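You operate a simulated robot arm through the tools that you are given. There is no shell and no other tool.

You run a simulated robot arm. Do the job below in one go: nothing can be reset, and whatever is moved stays where it is left.

## Task
Put things in order on the surface of the long work table. At the end: the coil with the white core stands where the yellow test cylinder stood; the green signal lamp is on the grey sample case; the yellow test cylinder stands where the green signal lamp stood; the blue cleaner bottle from the surface of the long work table stands where the coil with the white core stood; whatever was shut is shut again. Leave all else as you found it, and nothing knocked over. Set down upright: green signal lamp.

It is judged by the outcome, as a careful person would: the job done as asked, and still so three seconds after it is handed in. It fails if anything else is knocked over, pushed out of place, dropped, spilled or broken.

## Robot
A 7-joint arm with a two-finger gripper, fixed in place. Base frame: the origin is on the floor under the middle of its stand, x ahead of it, y to its left, z up; the work surface is at about z = 800. Units: mm, rad, N and s.
With the tool pointing down near the work surface it reaches from about 340 to 720 mm from the base axis. Its first joint turns from -1.152 to 1.152 rad. Payload 2.45 kg.
The TCP is the grasp point between the finger pads, 26 mm short of the fingertips. In the tool frame z runs along the fingers and y along their closing line. The gripper opens to 96 mm; its body begins 69 mm behind the TCP.
Orientation is told as [roll, pitch, yaw] about the base's x, y, z axes, in that order, counted from this pose: with the fingers straight down and closing along the base's y, the tool's x points along the base's -x, its y along +y and its z along -z.

## Interface
- The arm moves only by the tool nudge_tool. Its argument "increments" is a list of rows, each an object (a shift or turn left out is 0, a gripper value left out holds the last) with "delta_pos": the shift along the tool's x, y, z in mm, a list of three; "delta_rot": the turn, a rotation vector about the tool's x, y, z in rad, a list of three; "gripper": the opening in per cent of the stroke, from 0 (shut) to 100 (fully open). In form: [{"delta_pos": [x, y, z], "delta_rot": [rx, ry, rz], "gripper": gripper}, ...]. A call has 1 to 20 rows; each row is the pose to reach, as a shift and turn from the pose commanded when the call began, along the tool's axes at that moment. Each row takes 0.2 s and may step no farther than 50 mm and 0.15 rad from the row before; otherwise, or with a gripper value out of range, the whole call is refused. Where a pose cannot be reached the arm comes as near as it can. A force on the tool above 40 N (or 10 N above the force at the start of the call, whichever is more), or a blocked arm, ends the call early, and 0.2 s more pass. The fingers move at their own pace (about 50 mm/s each) and stop on an object; they squeeze with about 35 N. The grip force told is the motor's: it shows also when the fingers shut on nothing. Time passes only in rows, and 0.2 s behind the last, so rows that repeat a pose let the fingers close. The reply holds the time, the measured pose of the TCP, the force on the tool along the base axes, the opening and the grip force, in the units named above and with some noise, with the torque about the TCP (base axes, N m) and any sound that the robot's microphone picked up.
- Cameras (640 x 400 px; columns grow to the right, rows downward): "scene" is fixed at [150.2, -384.7, 1426.1]; the picture's right is [0.88, -0.47, 0.00], its down [-0.27, -0.51, -0.82] and it looks along [0.39, 0.72, -0.58] (base axes); focal length 360 px, centre (320, 200). "wrist" rides on the gripper at [82, 3, -98] in the tool frame; the picture's right is [-0.04, 1.00, 0.00], its down [-0.73, -0.03, -0.68] and it looks along [-0.68, -0.03, 0.73] (tool axes); focal length 256 px, centre (320, 200). There is no depth. A picture from a camera that has moved, and an enlarged one, comes with that camera's place and axes in the base frame and with its lens.
- grab_frame(camera): a new picture of that camera. It takes no simulated time.
- enlarge(camera, box): a new picture of the part [left, top, right, bottom] of that camera's present view, enlarged. It takes no simulated time.
- sign_off(): hands the job in; it is judged then, once.

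Places have to be worked out from the pictures, the camera data and where the tool is seen. Open the gripper and draw the arm clear of the work before you hand the job in, unless the task says otherwise.

The tools are called after ">>>" as name(argument=value, ...) on one line, values as JSON. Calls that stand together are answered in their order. nudge_tool: Moves the arm, as the interface text tells. Its arguments: {"type":"object","properties":{"increments":{"type":"array","items":{"type":"object","properties":{"delta_pos":{"type":"array","items":{"type":"number"}},"delta_rot":{"type":"array","items":{"type":"number"}},"gripper":{"type":"number"}}}}},"required":["increments"]} The other tools are called the same way: grab_frame (camera) takes a picture; enlarge (camera, box) takes an enlarged picture of a part of a camera's view; sign_off () hands the job in.

At the start:

```text
time_s: 0.0
tool_pos: [497.0, 11.9, 1047.0]
tcp_rot: [-0.001, -0.001, 0.0]
force: [-0.6, -0.3, -0.1]
moment: [-0.01, 0.05, 0.0]
finger_gap: 96.1
finger_force: 0.1
```

scene: 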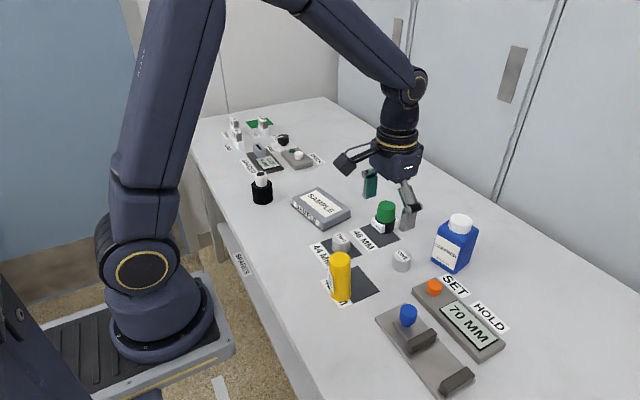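
wrist: 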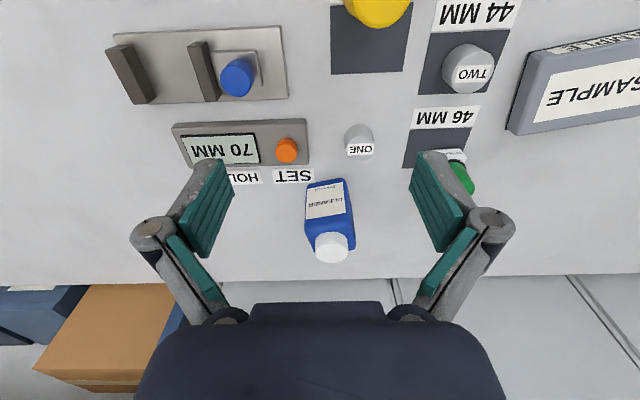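

I start by looking closely at both views to identify the objects before moving anything.

>>> enlarge(camera="scene", box=[180, 90, 360, 210])

>>> enlarge(camera="scene", box=[280, 170, 530, 330])

>>> grab_frame(camera="wrist")

```text
3.33 times, centred on (270, 150) of scene
camera zoom: at [150.2, -384.7, 1426.1], right [0.88, -0.47, 0.0], down [-0.27, -0.51, -0.82], along [0.39, 0.72, -0.58], focal length 1201 px, centre (487, 367)
```

zoom: 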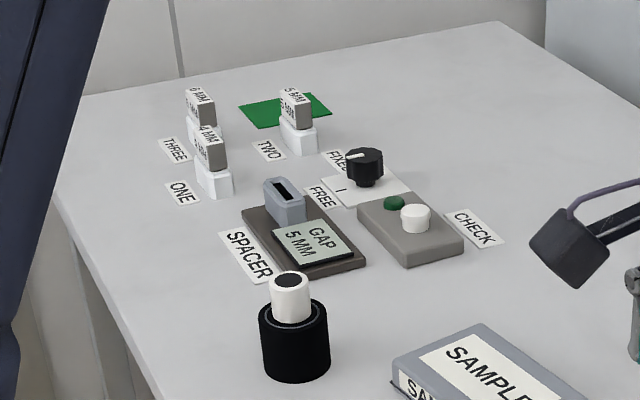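

```text
2.50 times, centred on (405, 250) of scene
camera zoom: at [150.2, -384.7, 1426.1], right [0.88, -0.47, 0.0], down [-0.27, -0.51, -0.82], along [0.39, 0.72, -0.58], focal length 901 px, centre (108, 75)
```

zoom: 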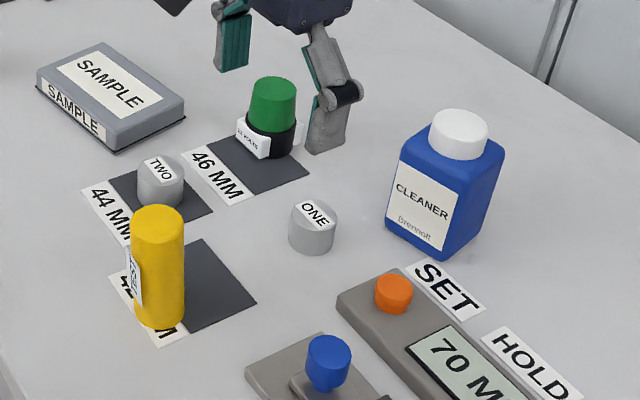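

```text
taken
camera wrist: at [415.9, 15.2, 1146.0], right [0.04, 1.0, 0.0], down [0.73, -0.03, 0.68], along [0.68, -0.03, -0.73], focal length 256 px, centre (320, 200)
```

wrist: 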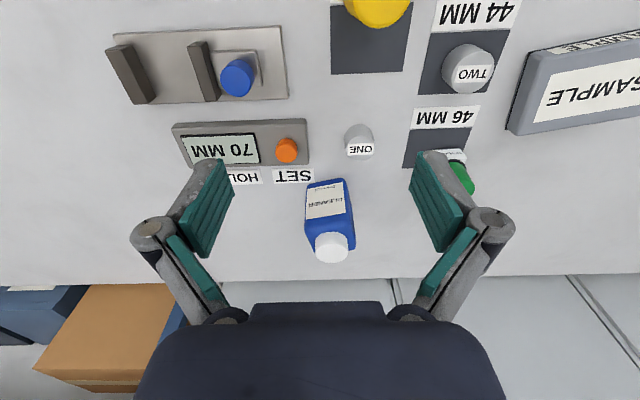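

The scene view shows the coil (black with white core) near (419, 485), the case near (541, 335), the lamp near (664, 200), the yellow cylinder near (439, 57) and the bottle near (725, 20). I move high over the area in front of the lamp to get a better view with the wrist camera.

>>> nudge_tool(increments=[{"delta_pos": [0, 40, 10]}, {"delta_pos": [-5, 80, 20]}, {"delta_pos": [-10, 120, 30]}, {"delta_pos": [-15, 160, 40]}, {"delta_pos": [-20, 188, 47]}, {"delta_pos": [-20, 188, 47]}])

>>> grab_frame(camera="wrist")

>>> grab_frame(camera="scene")

```text
time_s: 1.4
tool_pos: [516.8, 201.2, 1002.3]
tcp_rot: [-0.002, -0.001, 0.001]
force: [0.5, 0.4, 0.2]
moment: [0.0, -0.01, 0.02]
finger_gap: 96.1
finger_force: 0.0
```

```text
taken
camera wrist: at [435.6, 205.0, 1099.4], right [0.04, 1.0, 0.0], down [0.73, -0.03, 0.68], along [0.68, -0.03, -0.73], focal length 256 px, centre (320, 200)
```

wrist: 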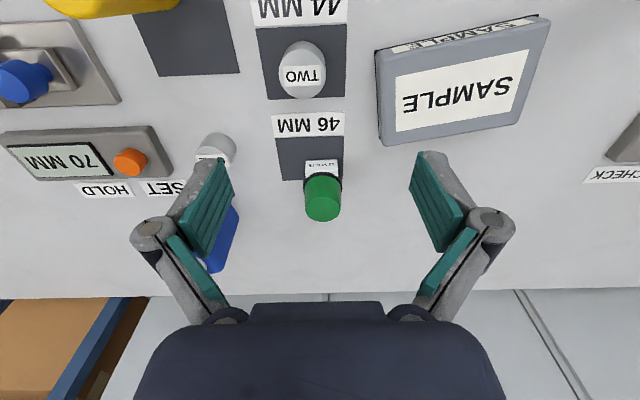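

```text
taken
```

scene: 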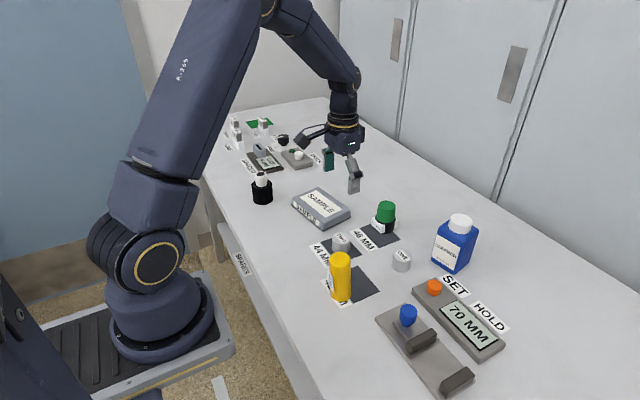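

>>> enlarge(camera="wrist", box=[240, 110, 400, 230])

>>> enlarge(camera="wrist", box=[350, 0, 590, 160])

>>> enlarge(camera="scene", box=[340, 180, 420, 240])

>>> enlarge(camera="scene", box=[280, 170, 360, 240])

```text
3.33 times, centred on (320, 170) of wrist
camera zoom: at [435.6, 205.0, 1099.4], right [0.04, 1.0, 0.0], down [0.73, -0.03, 0.68], along [0.68, -0.03, -0.73], focal length 853 px, centre (320, 300)
```

zoom: 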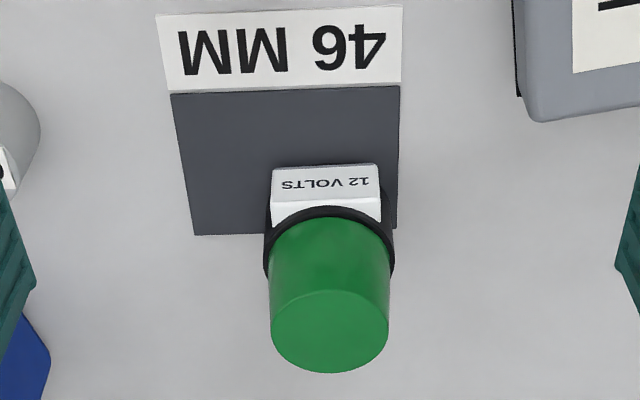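

```text
2.50 times, centred on (470, 80) of wrist
camera zoom: at [435.6, 205.0, 1099.4], right [0.04, 1.0, 0.0], down [0.73, -0.03, 0.68], along [0.68, -0.03, -0.73], focal length 640 px, centre (-55, 500)
```

zoom: 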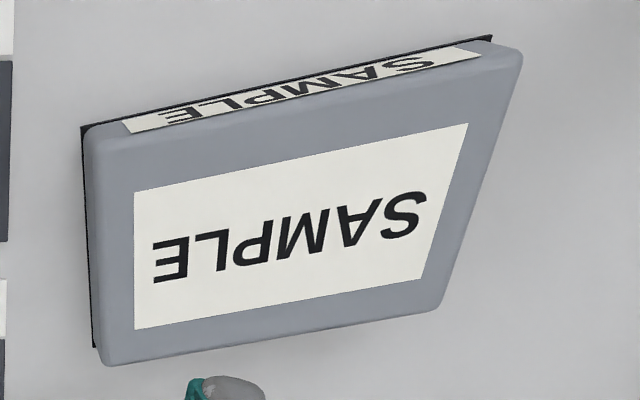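

```text
6.67 times, centred on (380, 210) of scene
camera zoom: at [150.2, -384.7, 1426.1], right [0.88, -0.47, 0.0], down [-0.27, -0.51, -0.82], along [0.39, 0.72, -0.58], focal length 2403 px, centre (-80, 133)
```

zoom: 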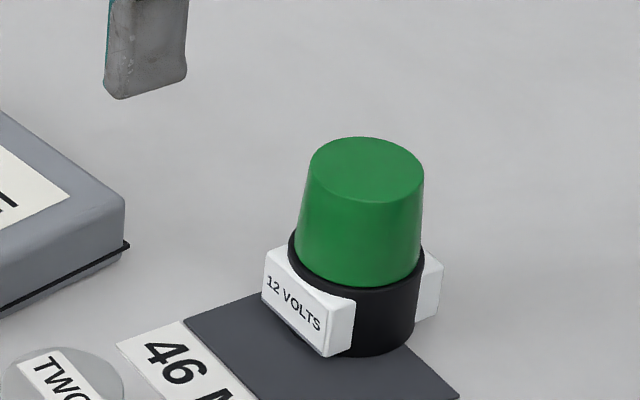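

```text
5.71 times, centred on (320, 205) of scene
camera zoom: at [150.2, -384.7, 1426.1], right [0.88, -0.47, 0.0], down [-0.27, -0.51, -0.82], along [0.39, 0.72, -0.58], focal length 2060 px, centre (320, 171)
```

zoom: 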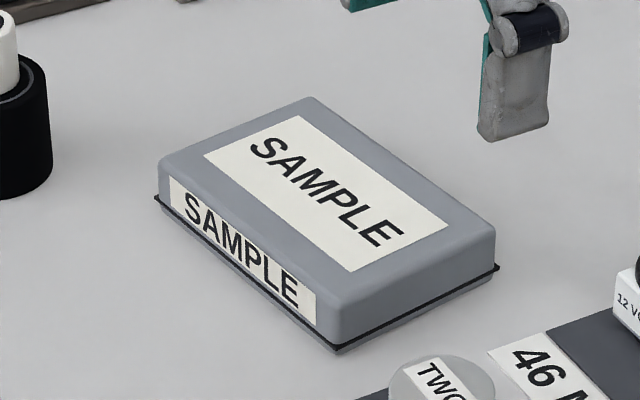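

The lamp's round body (about 54 mm across, top z about 875) is at (660.5, 200), with white blocks on its ±x sides, so gripping along y is clear. I move above it.

>>> nudge_tool(increments=[{"delta_pos": [-36, 0, 10]}, {"delta_pos": [-72, -1, 20]}, {"delta_pos": [-108, -1, 30]}, {"delta_pos": [-143.5, -1.2, 42]}, {"delta_pos": [-143.5, -1.2, 42]}, {"delta_pos": [-143.5, -1.2, 42]}])

>>> grab_frame(camera="wrist")

>>> grab_frame(camera="scene")

```text
time_s: 2.8
tool_pos: [661.2, 198.6, 960.2]
tcp_rot: [0.0, 0.0, 0.0]
force: [0.7, -0.2, 0.4]
moment: [0.01, 0.01, -0.02]
finger_gap: 95.8
finger_force: 0.2
```

```text
taken
camera wrist: at [579.3, 202.1, 1057.6], right [0.04, 1.0, 0.0], down [0.73, -0.03, 0.68], along [0.68, -0.03, -0.73], focal length 256 px, centre (320, 200)
```

wrist: 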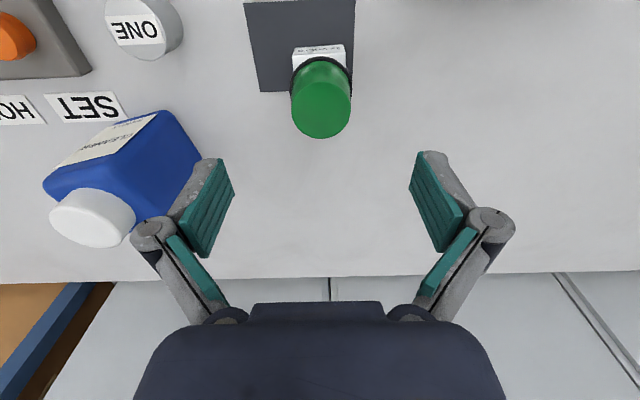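

```text
taken
```

scene: 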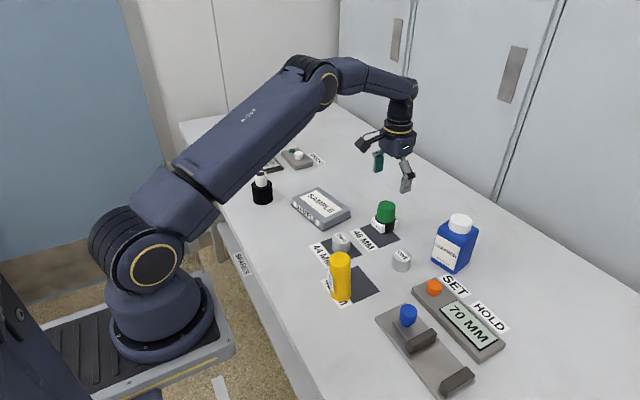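

The lamp sits directly below the tool, with the tool about 1.5 mm off in y. I lower to z ≈ 834 and close the fingers on the black body.

>>> nudge_tool(increments=[{"delta_pos": [0, 1.5, 30]}, {"delta_pos": [0, 1.5, 60]}, {"delta_pos": [0, 1.5, 90]}, {"delta_pos": [0, 1.5, 110]}, {"delta_pos": [0, 1.5, 126]}, {"delta_pos": [0, 1.5, 126]}])

>>> grab_frame(camera="wrist")

>>> enlarge(camera="scene", box=[330, 140, 450, 260])

```text
time_s: 4.2
tool_pos: [660.3, 200.9, 831.5]
tcp_rot: [-0.001, 0.0, 0.001]
force: [0.5, -0.2, -0.2]
moment: [0.0, -0.01, 0.02]
finger_gap: 96.1
finger_force: 0.0
```

```text
taken
camera wrist: at [579.4, 203.9, 929.8], right [0.04, 1.0, 0.0], down [0.73, -0.03, 0.68], along [0.68, -0.03, -0.73], focal length 256 px, centre (320, 200)
```

wrist: 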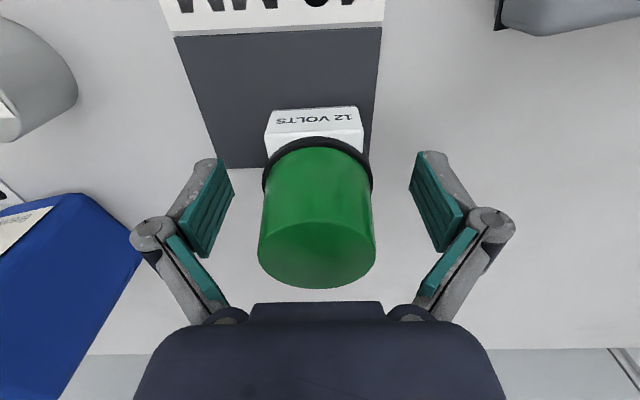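

```text
3.33 times, centred on (390, 200) of scene
camera zoom: at [150.2, -384.7, 1426.1], right [0.88, -0.47, 0.0], down [-0.27, -0.51, -0.82], along [0.39, 0.72, -0.58], focal length 1201 px, centre (87, 200)
```

zoom: 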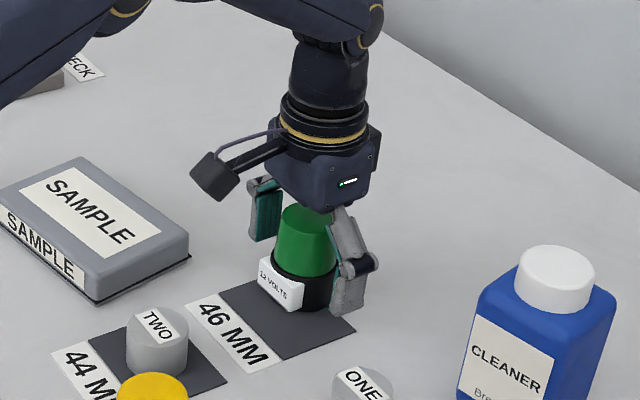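

The lamp is centred between the fingers with clearance all round. I close the gripper.

>>> nudge_tool(increments=[{"gripper": 0}, {"gripper": 0}, {"gripper": 0}, {"gripper": 0}, {"gripper": 0}])

>>> grab_frame(camera="wrist")

```text
time_s: 5.4
tool_pos: [661.0, 199.4, 831.0]
tcp_rot: [-0.001, 0.0, -0.003]
force: [-0.5, -3.0, 3.9]
moment: [-0.18, 0.04, -0.01]
finger_gap: 53.0
finger_force: 34.7
```

```text
taken
camera wrist: at [579.6, 203.5, 930.3], right [0.04, 1.0, 0.0], down [0.73, -0.03, 0.68], along [0.68, -0.03, -0.73], focal length 256 px, centre (320, 200)
```

wrist: 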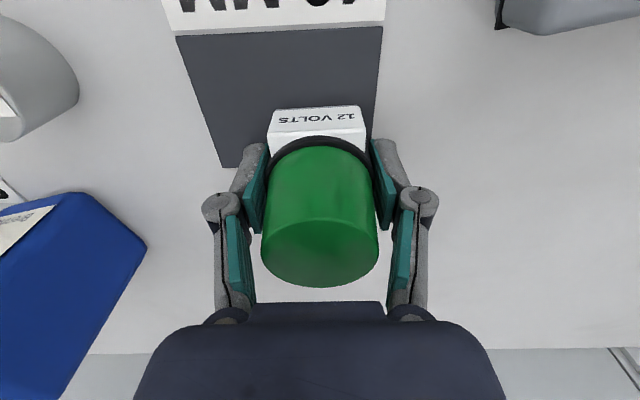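

Gripped at 53 mm with 35 N. I lift straight up.

>>> nudge_tool(increments=[{"delta_pos": [0, 0, -10]}, {"delta_pos": [0, 0, -30]}, {"delta_pos": [0, 0, -55]}, {"delta_pos": [0, 0, -75]}, {"delta_pos": [0, 0, -75]}])

>>> grab_frame(camera="scene")

>>> grab_frame(camera="wrist")

```text
time_s: 6.6
tool_pos: [661.8, 200.8, 908.1]
tcp_rot: [0.001, 0.001, -0.001]
force: [0.2, -0.1, -1.4]
moment: [0.0, 0.0, 0.0]
finger_gap: 52.9
finger_force: 35.2
```

```text
taken
```

scene: 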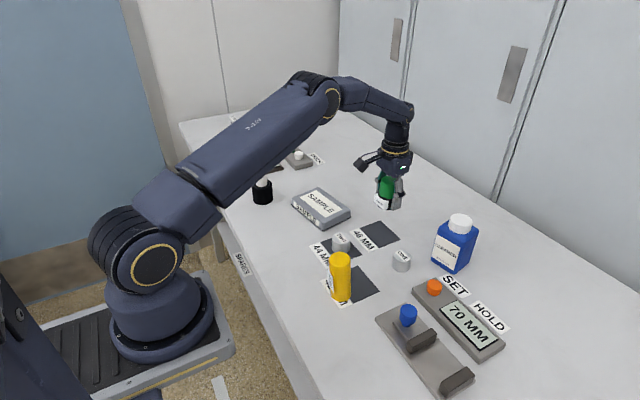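

```text
taken
camera wrist: at [579.9, 203.3, 1006.4], right [0.04, 1.0, 0.0], down [0.73, -0.03, 0.68], along [0.68, -0.03, -0.73], focal length 256 px, centre (320, 200)
```

wrist: 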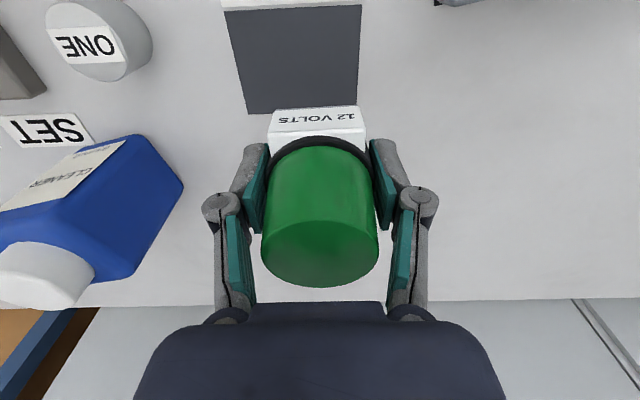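

The lamp is lifted cleanly and weighs little. I carry it over the centre of the sample case at about (542, 345).

>>> nudge_tool(increments=[{"delta_pos": [24, 29, 0]}, {"delta_pos": [48, 58, 0]}, {"delta_pos": [72, 87, 0]}, {"delta_pos": [96, 116, 0]}, {"delta_pos": [119.5, 144.5, 0]}, {"delta_pos": [119.5, 144.5, 0]}, {"delta_pos": [119.5, 144.5, 0]}])

>>> grab_frame(camera="wrist")

>>> enlarge(camera="scene", box=[260, 120, 420, 240])

```text
time_s: 8.2
tool_pos: [542.0, 346.2, 908.0]
tcp_rot: [-0.001, 0.002, 0.0]
force: [-0.3, -0.2, -0.9]
moment: [-0.01, 0.01, 0.0]
finger_gap: 52.9
finger_force: 34.7
```

```text
taken
camera wrist: at [460.4, 349.4, 1005.8], right [0.04, 1.0, 0.0], down [0.73, -0.03, 0.68], along [0.68, -0.03, -0.73], focal length 256 px, centre (320, 200)
```

wrist: 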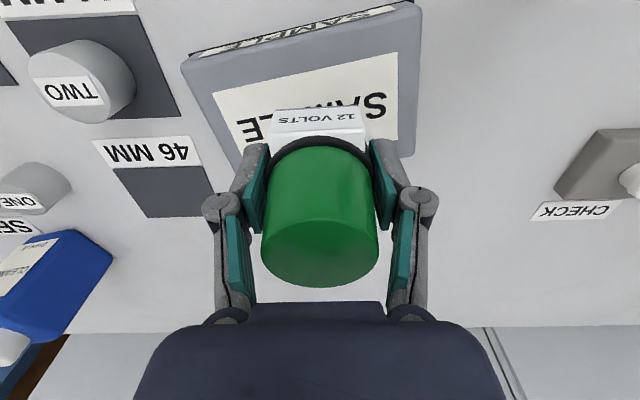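

```text
3.33 times, centred on (340, 180) of scene
camera zoom: at [150.2, -384.7, 1426.1], right [0.88, -0.47, 0.0], down [-0.27, -0.51, -0.82], along [0.39, 0.72, -0.58], focal length 1201 px, centre (253, 267)
```

zoom: 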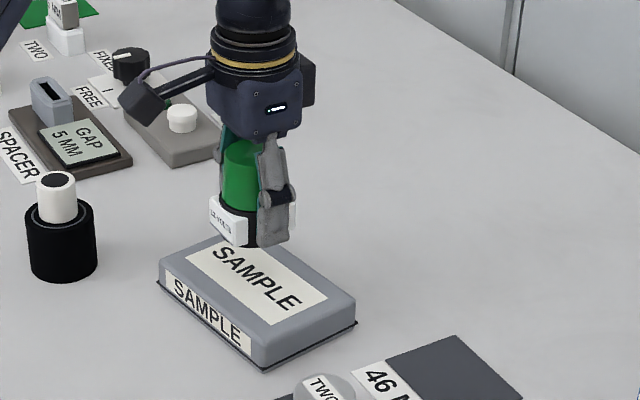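

The lamp is over the case centre, its bottom at about z = 876 and the case top at about 825. I lower most of the way, then creep.

>>> nudge_tool(increments=[{"delta_pos": [0, 0, 15]}, {"delta_pos": [0, 0, 30]}, {"delta_pos": [0, 0, 40]}, {"delta_pos": [0, 0, 44]}, {"delta_pos": [0, 0, 44]}])

>>> enlarge(camera="scene", box=[280, 160, 360, 240])

```text
time_s: 9.4
tool_pos: [543.0, 345.4, 865.1]
tcp_rot: [0.0, -0.001, -0.001]
force: [-2.1, -1.4, 5.9]
moment: [-0.12, 0.08, -0.03]
finger_gap: 53.0
finger_force: 35.1
```

```text
5.00 times, centred on (320, 200) of scene
camera zoom: at [150.0, -384.8, 1426.1], right [0.88, -0.47, 0.0], down [-0.27, -0.51, -0.82], along [0.39, 0.72, -0.58], focal length 1802 px, centre (320, 200)
```

zoom: 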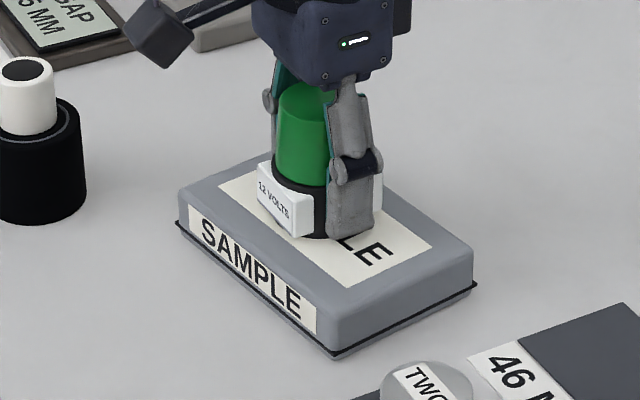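

The force of +5.9 N upward shows that the lamp has touched the case top. I open the fingers.

>>> nudge_tool(increments=[{"gripper": 70}, {"gripper": 100}, {"gripper": 100}, {"gripper": 100}])

>>> grab_frame(camera="wrist")

>>> enlarge(camera="scene", box=[280, 160, 360, 240])

```text
time_s: 10.4
tool_pos: [541.3, 344.6, 864.6]
tcp_rot: [0.0, 0.001, -0.001]
force: [-0.4, 0.3, -0.1]
moment: [0.04, 0.02, -0.03]
finger_gap: 95.7
finger_force: 0.1
```

```text
taken
camera wrist: at [460.1, 347.8, 961.8], right [0.04, 1.0, 0.0], down [0.73, -0.03, 0.68], along [0.68, -0.03, -0.73], focal length 256 px, centre (320, 200)
```

wrist: 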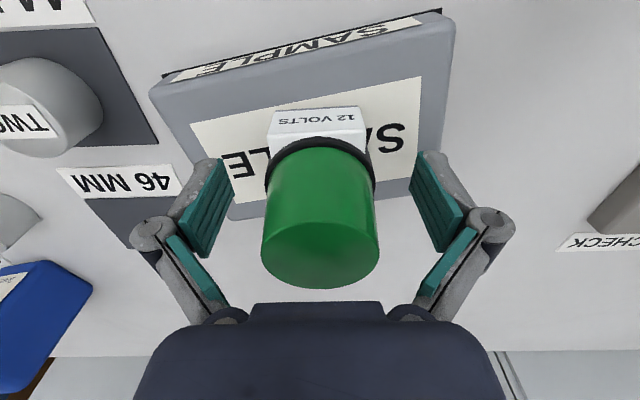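

```text
5.00 times, centred on (320, 200) of scene
camera zoom: at [150.2, -384.7, 1426.1], right [0.88, -0.47, 0.0], down [-0.27, -0.51, -0.82], along [0.39, 0.72, -0.58], focal length 1802 px, centre (320, 200)
```

zoom: 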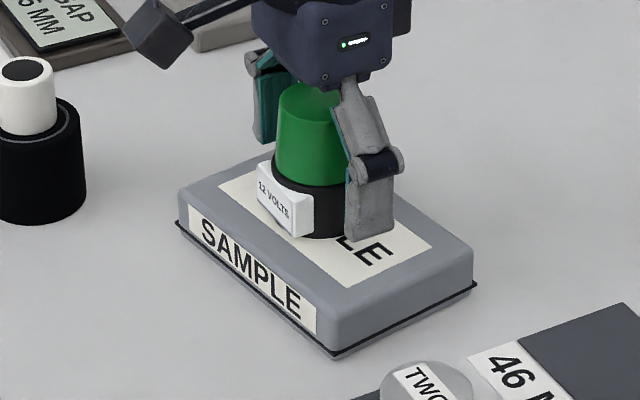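

Released, and the lamp stands on the case. I rise straight up and check it.

>>> nudge_tool(increments=[{"delta_pos": [0, 0, -20]}, {"delta_pos": [0, 0, -60]}, {"delta_pos": [0, 0, -100]}, {"delta_pos": [0, 0, -135]}, {"delta_pos": [0, 0, -135]}])

>>> grab_frame(camera="wrist")

>>> enlarge(camera="scene", box=[240, 150, 400, 310])

```text
time_s: 11.6
tool_pos: [541.4, 345.7, 1000.0]
tcp_rot: [0.0, 0.001, 0.0]
force: [0.7, -0.7, 0.6]
moment: [0.03, -0.03, 0.01]
finger_gap: 96.2
finger_force: 0.0
```

```text
taken
camera wrist: at [460.7, 348.8, 1098.4], right [0.04, 1.0, 0.0], down [0.73, -0.03, 0.68], along [0.68, -0.03, -0.73], focal length 256 px, centre (320, 200)
```

wrist: 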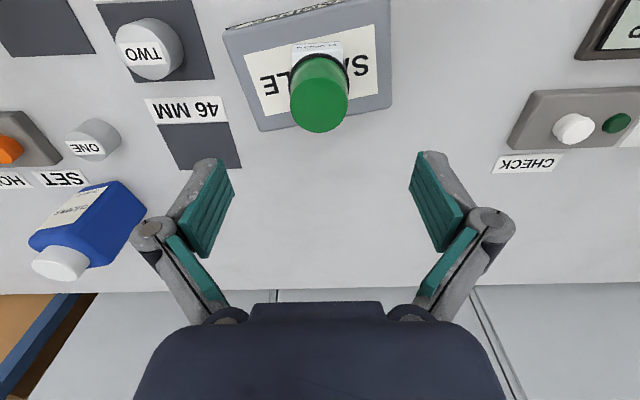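

```text
2.50 times, centred on (320, 230) of scene
camera zoom: at [150.2, -384.7, 1426.1], right [0.88, -0.47, 0.0], down [-0.27, -0.51, -0.82], along [0.39, 0.72, -0.58], focal length 901 px, centre (320, 125)
```

zoom: 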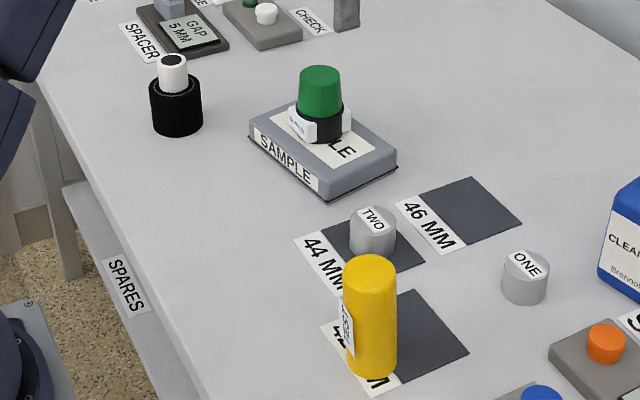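

The lamp stands upright on the case and everything else is undisturbed. I go over the yellow cylinder at about (439, 57), staying high.

>>> nudge_tool(increments=[{"delta_pos": [14.6, -41.2, 0]}, {"delta_pos": [29.2, -82.4, 0]}, {"delta_pos": [43.8, -123.6, 0]}, {"delta_pos": [58.4, -164.8, 0]}, {"delta_pos": [73, -206, 0]}, {"delta_pos": [87.6, -247.2, 0]}, {"delta_pos": [102, -288, 0]}, {"delta_pos": [102, -288, 0]}, {"delta_pos": [102, -288, 0]}])

>>> grab_frame(camera="wrist")

>>> enlarge(camera="scene", box=[300, 230, 400, 310])

```text
time_s: 13.6
tool_pos: [439.0, 58.2, 998.7]
tcp_rot: [0.0, 0.0, 0.0]
force: [0.3, 0.3, 0.3]
moment: [-0.02, 0.0, -0.02]
finger_gap: 96.0
finger_force: 0.0
```

```text
taken
camera wrist: at [357.2, 60.6, 1097.2], right [0.04, 1.0, 0.0], down [0.73, -0.03, 0.68], along [0.68, -0.03, -0.73], focal length 256 px, centre (320, 200)
```

wrist: 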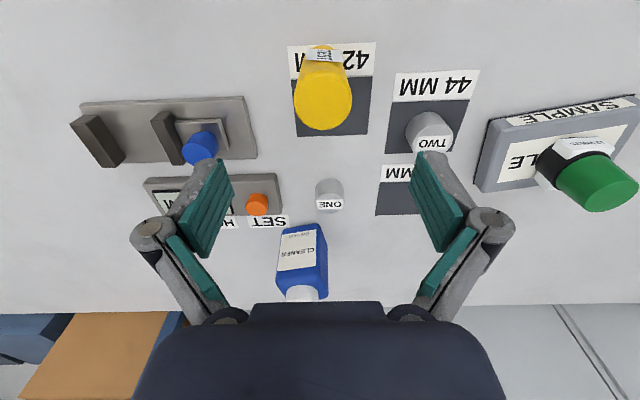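

```text
5.00 times, centred on (350, 270) of scene
camera zoom: at [150.2, -384.7, 1426.1], right [0.88, -0.47, 0.0], down [-0.27, -0.51, -0.82], along [0.39, 0.72, -0.58], focal length 1802 px, centre (170, -150)
```

zoom: 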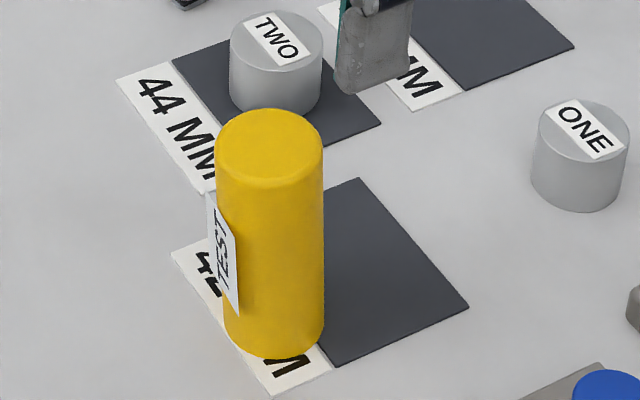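

I zoom the wrist view onto the yellow cylinder to fix its centre and tag orientation.

>>> enlarge(camera="wrist", box=[260, 30, 400, 150])

>>> enlarge(camera="wrist", box=[240, 160, 360, 310])

```text
3.33 times, centred on (330, 90) of wrist
camera zoom: at [357.2, 60.6, 1097.2], right [0.04, 1.0, 0.0], down [0.73, -0.03, 0.68], along [0.68, -0.03, -0.73], focal length 853 px, centre (287, 567)
```

zoom: 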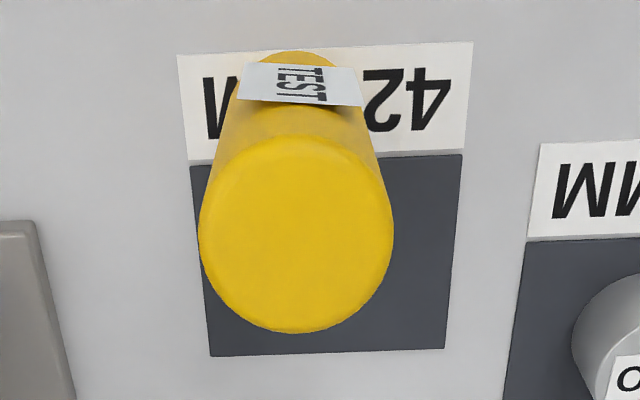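

```text
2.67 times, centred on (300, 235) of wrist
camera zoom: at [357.2, 60.6, 1097.2], right [0.04, 1.0, 0.0], down [0.73, -0.03, 0.68], along [0.68, -0.03, -0.73], focal length 683 px, centre (373, 107)
```

zoom: 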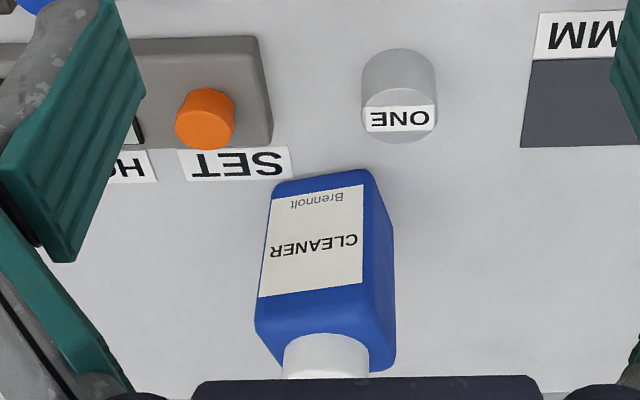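

Comparing both views, the yellow cylinder's top centre is about (434, 60, 908) and its base centre about (441, 60). It leans about 3.5° because it rests half on the edge of the 42 MM tile. I descend around it with the tool pitched to match that lean.

>>> nudge_tool(increments=[{"delta_pos": [1, 1, 30], "delta_rot": [0, -0.03, 0]}, {"delta_pos": [2, 2.4, 60], "delta_rot": [0, -0.06, 0]}, {"delta_pos": [2.7, 2.4, 70], "delta_rot": [0, -0.06, 0]}, {"delta_pos": [2.7, 2.4, 70], "delta_rot": [0, -0.06, 0]}])

>>> grab_frame(camera="wrist")

>>> enlarge(camera="scene", box=[280, 200, 400, 310])

```text
time_s: 14.6
tool_pos: [436.3, 60.3, 929.1]
tcp_rot: [0.0, -0.061, -0.001]
force: [0.0, 1.2, 1.2]
moment: [0.01, -0.01, 0.02]
finger_gap: 95.7
finger_force: 0.0
```

```text
taken
camera wrist: at [349.3, 62.6, 1022.0], right [0.04, 1.0, 0.0], down [0.69, -0.03, 0.72], along [0.72, -0.03, -0.69], focal length 256 px, centre (320, 200)
```

wrist: 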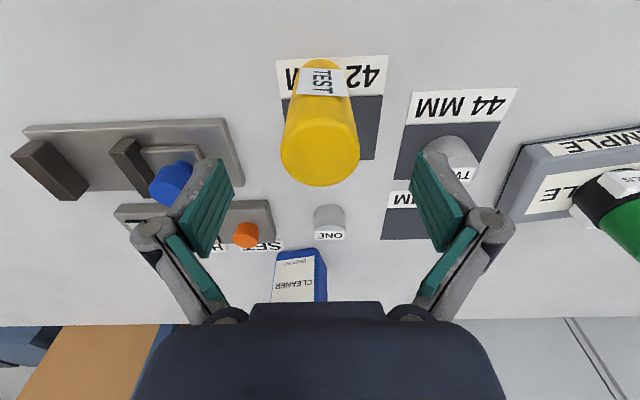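

```text
3.64 times, centred on (340, 255) of scene
camera zoom: at [150.2, -384.7, 1426.1], right [0.88, -0.47, 0.0], down [-0.27, -0.51, -0.82], along [0.39, 0.72, -0.58], focal length 1311 px, centre (247, 0)
```

zoom: 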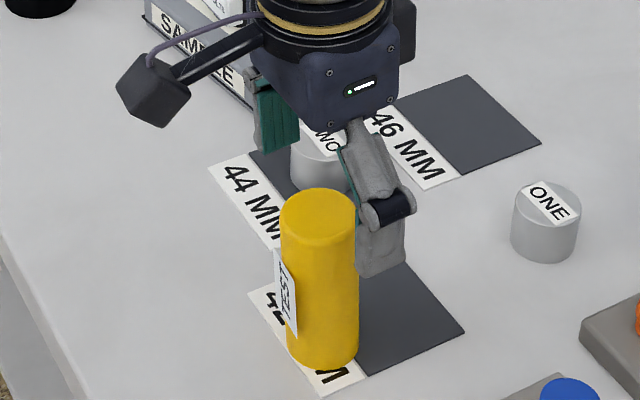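

I zoom the wrist view to verify the cylinder's alignment with the tool axis.

>>> enlarge(camera="wrist", box=[260, 50, 380, 200])

```text
2.67 times, centred on (320, 125) of wrist
camera zoom: at [349.3, 62.6, 1022.0], right [0.04, 1.0, 0.0], down [0.69, -0.03, 0.72], along [0.72, -0.03, -0.69], focal length 683 px, centre (320, 400)
```

zoom: 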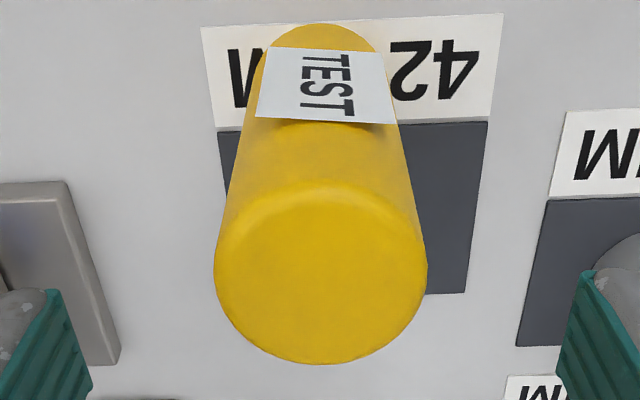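

The cylinder is well centred in y and its lean matches the tool. I descend to z ≈ 862 and close.

>>> nudge_tool(increments=[{"delta_pos": [1, 0, 30]}, {"delta_pos": [2, 0, 55]}, {"delta_pos": [2.7, 0, 67]}, {"delta_pos": [2.7, 0, 67]}, {"delta_pos": [2.7, 0, 67], "gripper": 0}, {"delta_pos": [2.7, 0, 67], "gripper": 0}, {"delta_pos": [2.7, 0, 67], "gripper": 0}, {"delta_pos": [2.7, 0, 67], "gripper": 0}, {"delta_pos": [2.7, 0, 67], "gripper": 0}])

>>> grab_frame(camera="wrist")

>>> enlarge(camera="scene", box=[280, 200, 400, 310])

```text
time_s: 16.6
tool_pos: [438.3, 58.7, 861.9]
tcp_rot: [-0.001, -0.061, 0.001]
force: [-0.9, 1.7, 3.1]
moment: [0.04, 0.1, 0.02]
finger_gap: 42.6
finger_force: 35.1
```

```text
taken
camera wrist: at [350.9, 62.0, 956.1], right [0.04, 1.0, 0.0], down [0.69, -0.03, 0.72], along [0.72, -0.03, -0.69], focal length 256 px, centre (320, 200)
```

wrist: 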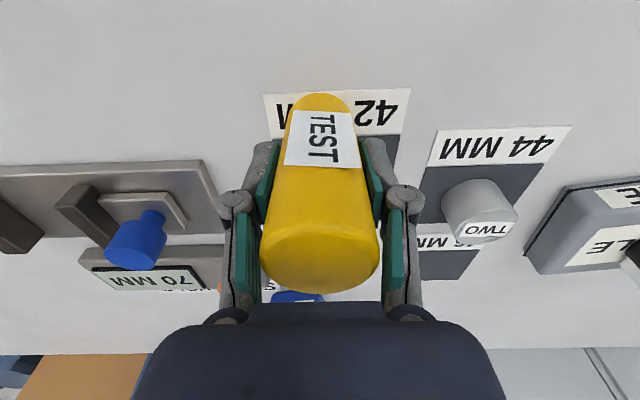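

```text
3.64 times, centred on (340, 255) of scene
camera zoom: at [150.1, -384.7, 1426.1], right [0.88, -0.47, 0.0], down [-0.27, -0.51, -0.82], along [0.39, 0.72, -0.58], focal length 1311 px, centre (247, 0)
```

zoom: 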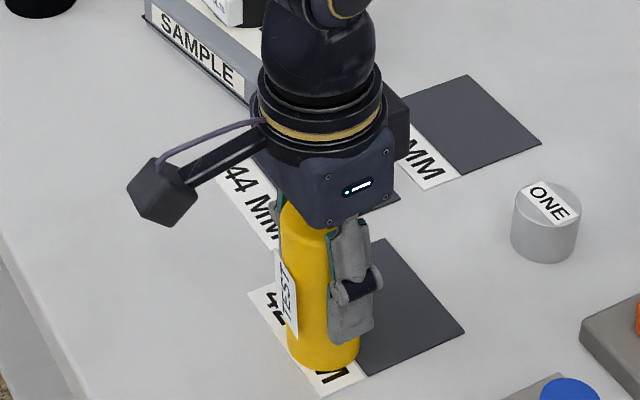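

Gripped firmly (42.6 mm, 35 N). I lift straight up 85 mm, then level the tool so that the cylinder hangs upright.

>>> nudge_tool(increments=[{"delta_pos": [-0.6, 0, -10]}, {"delta_pos": [-1.8, 0, -30]}, {"delta_pos": [-3.6, 0, -60]}, {"delta_pos": [-5.1, 0, -85]}, {"delta_pos": [-5.1, 0, -85], "delta_rot": [0, 0.03, 0]}, {"delta_pos": [-5.1, 0, -85], "delta_rot": [0, 0.06, 0]}, {"delta_pos": [-5.1, 0, -85], "delta_rot": [0, 0.06, 0]}])

>>> grab_frame(camera="wrist")

>>> grab_frame(camera="scene")

```text
time_s: 18.2
tool_pos: [437.5, 57.9, 947.6]
tcp_rot: [0.0, 0.0, -0.001]
force: [0.0, -0.3, -1.3]
moment: [0.01, -0.01, 0.04]
finger_gap: 42.7
finger_force: 34.4
```

```text
taken
camera wrist: at [356.5, 61.9, 1045.6], right [0.04, 1.0, 0.0], down [0.73, -0.03, 0.68], along [0.68, -0.03, -0.73], focal length 256 px, centre (320, 200)
```

wrist: 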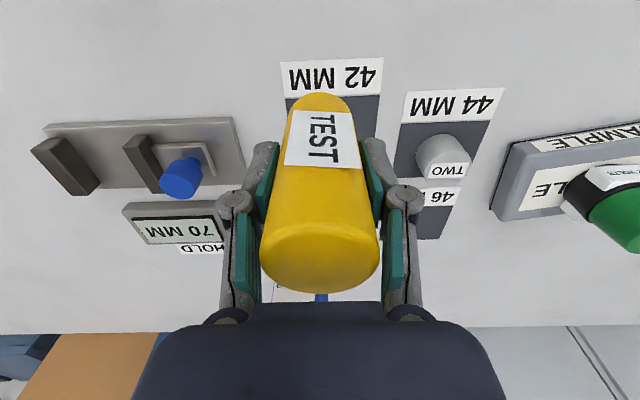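

```text
taken
```

scene: 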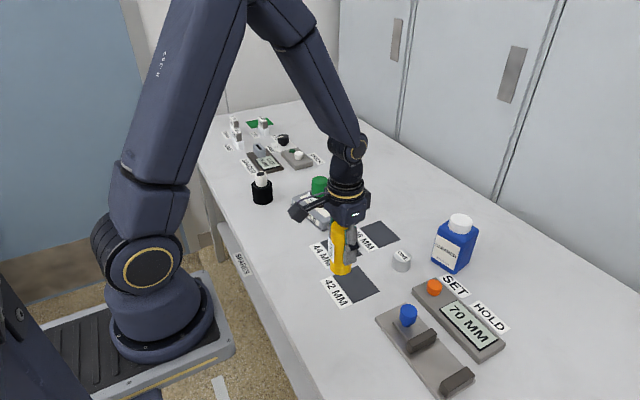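

The cylinder hangs upright and aligned with the tool. I carry it to over the lamp's old place at (660.5, 200).

>>> nudge_tool(increments=[{"delta_pos": [-37, 23.6, 0]}, {"delta_pos": [-74, 47.2, 0]}, {"delta_pos": [-111, 70.8, 0]}, {"delta_pos": [-148, 94.4, 0]}, {"delta_pos": [-185, 118, 0]}, {"delta_pos": [-222.5, 141.6, 0]}, {"delta_pos": [-222.5, 141.6, 0]}, {"delta_pos": [-222.5, 141.6, 0]}])

>>> grab_frame(camera="wrist")

>>> enlarge(camera="scene", box=[320, 130, 460, 270])

```text
time_s: 20.0
tool_pos: [660.4, 199.0, 950.6]
tcp_rot: [-0.001, 0.0, 0.0]
force: [-0.3, 0.0, -1.8]
moment: [0.02, 0.03, 0.02]
finger_gap: 42.9
finger_force: 35.3
```

```text
taken
camera wrist: at [578.4, 202.5, 1048.2], right [0.04, 1.0, 0.0], down [0.73, -0.03, 0.68], along [0.68, -0.03, -0.73], focal length 256 px, centre (320, 200)
```

wrist: 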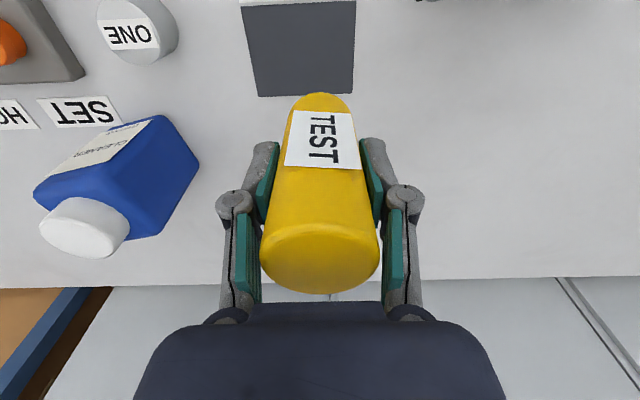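

```text
2.86 times, centred on (390, 200) of scene
camera zoom: at [150.2, -384.7, 1426.1], right [0.88, -0.47, 0.0], down [-0.27, -0.51, -0.82], along [0.39, 0.72, -0.58], focal length 1030 px, centre (120, 200)
```

zoom: 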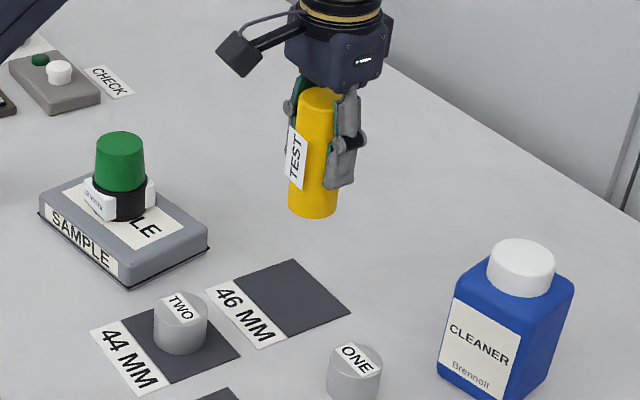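

I lower the cylinder to just above the table.

>>> nudge_tool(increments=[{"delta_pos": [0, 0.8, 25]}, {"delta_pos": [0, 0.8, 50]}, {"delta_pos": [0, 0.8, 70]}, {"delta_pos": [0, 0.8, 80]}, {"delta_pos": [0, 0.8, 80]}])

>>> enlarge(camera="scene", box=[330, 160, 430, 260])

>>> grab_frame(camera="wrist")

```text
time_s: 21.2
tool_pos: [661.1, 201.1, 869.4]
tcp_rot: [0.0, 0.001, 0.0]
force: [0.1, -0.3, -1.9]
moment: [-0.01, 0.02, -0.04]
finger_gap: 43.0
finger_force: 35.8
```

```text
4.00 times, centred on (380, 210) of scene
camera zoom: at [150.2, -384.7, 1426.1], right [0.88, -0.47, 0.0], down [-0.27, -0.51, -0.82], along [0.39, 0.72, -0.58], focal length 1442 px, centre (80, 160)
```

zoom: 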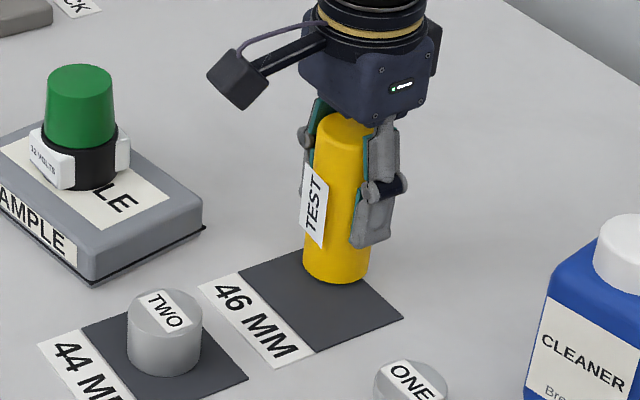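

```text
taken
camera wrist: at [579.8, 204.5, 966.5], right [0.04, 1.0, 0.0], down [0.73, -0.03, 0.68], along [0.68, -0.03, -0.73], focal length 256 px, centre (320, 200)
```

wrist: 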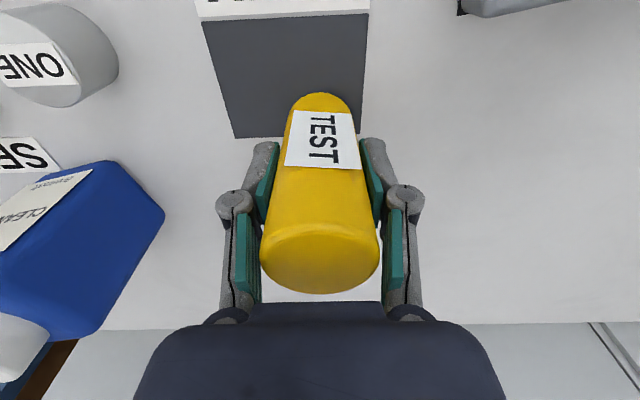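

About 5 mm remain. I creep down and watch the force.

>>> nudge_tool(increments=[{"delta_pos": [0, 0, 2]}, {"delta_pos": [0, 0, 4]}, {"delta_pos": [0, 0, 5]}, {"delta_pos": [0, 0, 5]}])

```text
time_s: 22.2
tool_pos: [661.0, 201.1, 864.5]
tcp_rot: [-0.001, -0.001, 0.001]
force: [-6.3, -5.6, 18.6]
moment: [-0.18, 0.76, 0.18]
finger_gap: 42.9
finger_force: 34.8
```

Contact, with +18.6 N; the moment shows the −x edge touching first, so there is a tiny tilt. I back off 1.5 mm and level by 0.01 rad before letting go.

>>> nudge_tool(increments=[{"delta_pos": [0, 0, -1.5], "delta_rot": [0, 0.01, 0]}, {"delta_pos": [0, 0, -1.5], "delta_rot": [0, 0.01, 0]}])

>>> enlarge(camera="scene", box=[340, 180, 420, 250])

```text
time_s: 22.8
tool_pos: [661.8, 202.1, 863.8]
tcp_rot: [-0.001, 0.007, -0.003]
force: [5.0, -1.9, 3.3]
moment: [-0.01, -0.3, -0.11]
finger_gap: 42.9
finger_force: 35.3
```

```text
5.71 times, centred on (380, 215) of scene
camera zoom: at [150.2, -384.8, 1426.1], right [0.88, -0.47, 0.0], down [-0.27, -0.51, -0.82], along [0.39, 0.72, -0.58], focal length 2060 px, centre (-23, 114)
```

zoom: 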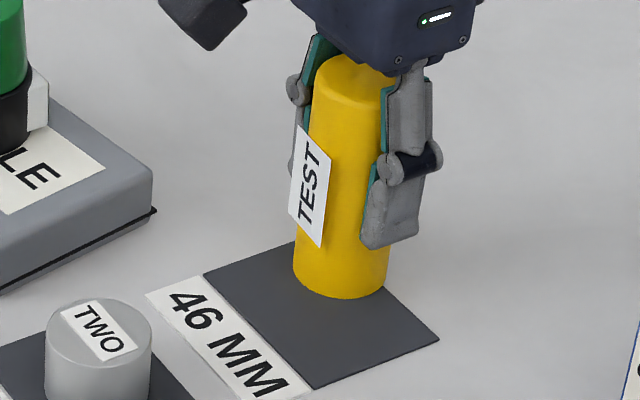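

Light contact now and the base is at about (661, 200), the lamp's old spot. I release.

>>> nudge_tool(increments=[{"gripper": 60}, {"gripper": 100}, {"gripper": 100}, {"gripper": 100}, {"gripper": 100}])

>>> enlarge(camera="scene", box=[340, 180, 420, 250])

>>> grab_frame(camera="wrist")

```text
time_s: 24.0
tool_pos: [662.0, 201.2, 863.9]
tcp_rot: [-0.001, 0.01, -0.002]
force: [0.8, 0.3, 1.2]
moment: [-0.01, 0.02, 0.02]
finger_gap: 95.8
finger_force: 0.1
```

```text
5.71 times, centred on (380, 215) of scene
camera zoom: at [150.2, -384.7, 1426.1], right [0.88, -0.47, 0.0], down [-0.27, -0.51, -0.82], along [0.39, 0.72, -0.58], focal length 2060 px, centre (-23, 114)
```

zoom: 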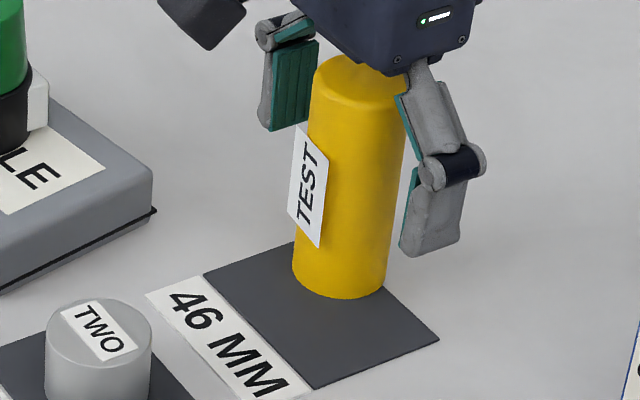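

```text
taken
camera wrist: at [579.9, 204.7, 962.9], right [0.04, 1.0, 0.0], down [0.74, -0.03, 0.67], along [0.67, -0.03, -0.74], focal length 256 px, centre (320, 200)
```

wrist: 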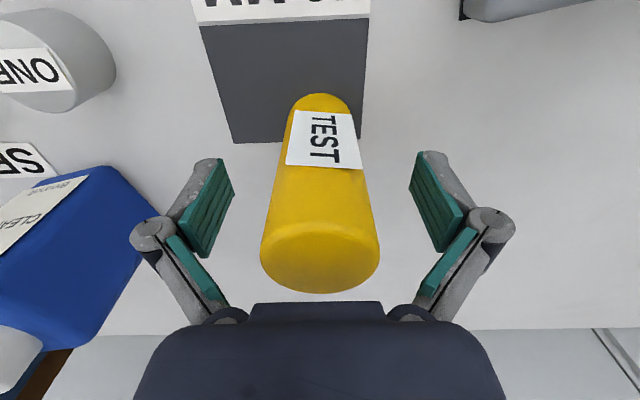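

The cylinder stands upright at the lamp's old place. I rise straight up and level the tool.

>>> nudge_tool(increments=[{"delta_pos": [0, 0, -30]}, {"delta_pos": [0, 0, -70]}, {"delta_pos": [0, 0, -110], "delta_rot": [0, -0.01, 0]}, {"delta_pos": [0, 0, -140], "delta_rot": [0, -0.01, 0]}, {"delta_pos": [0, 0, -140], "delta_rot": [0, -0.01, 0]}])

>>> grab_frame(camera="scene")

>>> grab_frame(camera="wrist")

```text
time_s: 25.2
tool_pos: [661.8, 201.5, 1004.7]
tcp_rot: [0.001, 0.0, 0.001]
force: [0.0, -0.6, 0.1]
moment: [0.01, 0.01, 0.03]
finger_gap: 95.8
finger_force: 0.0
```

```text
taken
```

scene: 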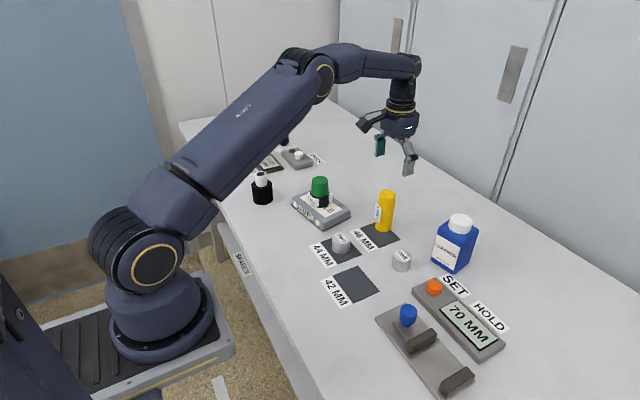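

```text
taken
camera wrist: at [581.0, 204.6, 1102.7], right [0.04, 1.0, 0.0], down [0.73, -0.03, 0.68], along [0.68, -0.03, -0.73], focal length 256 px, centre (320, 200)
```

wrist: 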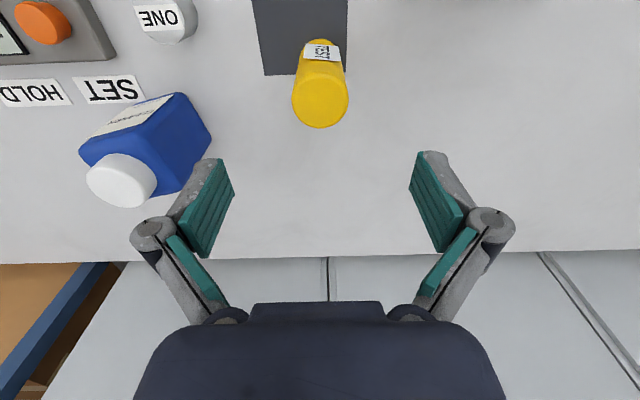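

All stands well. I travel to above the coil at about (419, 485), staying at z ≈ 1003.

>>> nudge_tool(increments=[{"delta_pos": [30.4, 35.5, 0]}, {"delta_pos": [60.8, 71, 0]}, {"delta_pos": [91.2, 106.5, 0]}, {"delta_pos": [121.6, 142, 0]}, {"delta_pos": [152, 177.5, 0]}, {"delta_pos": [182.4, 213, 0]}, {"delta_pos": [212.8, 248.5, 0]}, {"delta_pos": [243, 284, 0]}, {"delta_pos": [243, 284, 0]}, {"delta_pos": [243, 284, 0]}])

>>> grab_frame(camera="wrist")

>>> enlarge(camera="scene", box=[220, 130, 320, 210])

```text
time_s: 27.4
tool_pos: [418.3, 487.1, 1003.8]
tcp_rot: [0.002, 0.0, -0.003]
force: [-0.5, -0.1, 0.3]
moment: [-0.02, 0.02, -0.02]
finger_gap: 96.1
finger_force: 0.0
```

```text
taken
camera wrist: at [337.4, 490.3, 1100.4], right [0.04, 1.0, 0.0], down [0.73, -0.03, 0.68], along [0.68, -0.03, -0.73], focal length 256 px, centre (320, 200)
```

wrist: 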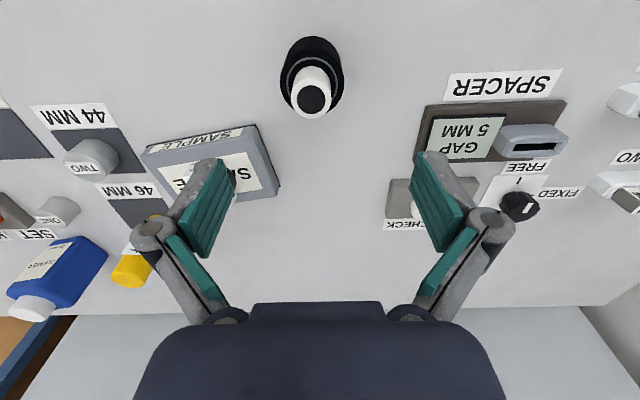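

```text
5.00 times, centred on (270, 170) of scene
camera zoom: at [150.2, -384.7, 1426.1], right [0.88, -0.47, 0.0], down [-0.27, -0.51, -0.82], along [0.39, 0.72, -0.58], focal length 1802 px, centre (570, 350)
```

zoom: 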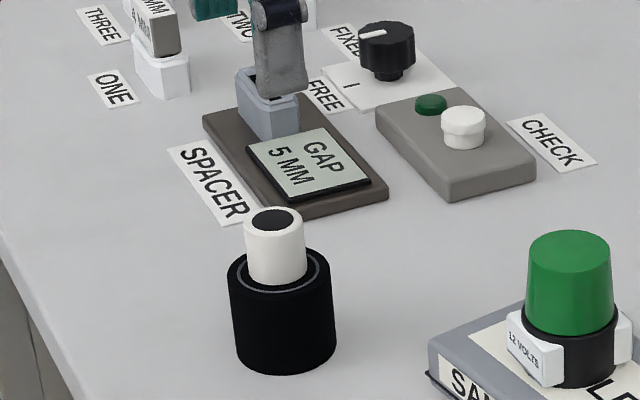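

>>> enlarge(camera="wrist", box=[260, 20, 380, 140])

```text
3.33 times, centred on (320, 80) of wrist
camera zoom: at [337.4, 490.3, 1100.4], right [0.04, 1.0, 0.0], down [0.73, -0.03, 0.68], along [0.68, -0.03, -0.73], focal length 853 px, centre (320, 600)
```

zoom: 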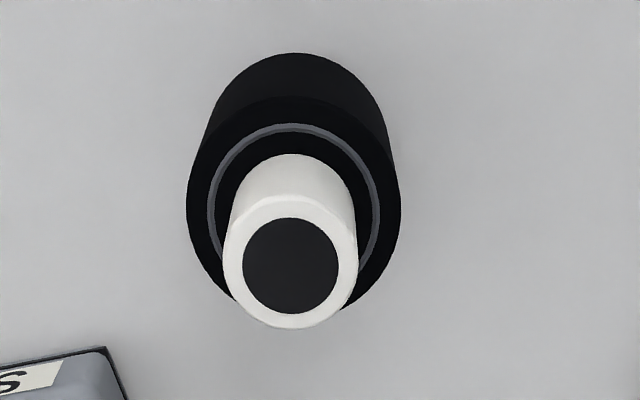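

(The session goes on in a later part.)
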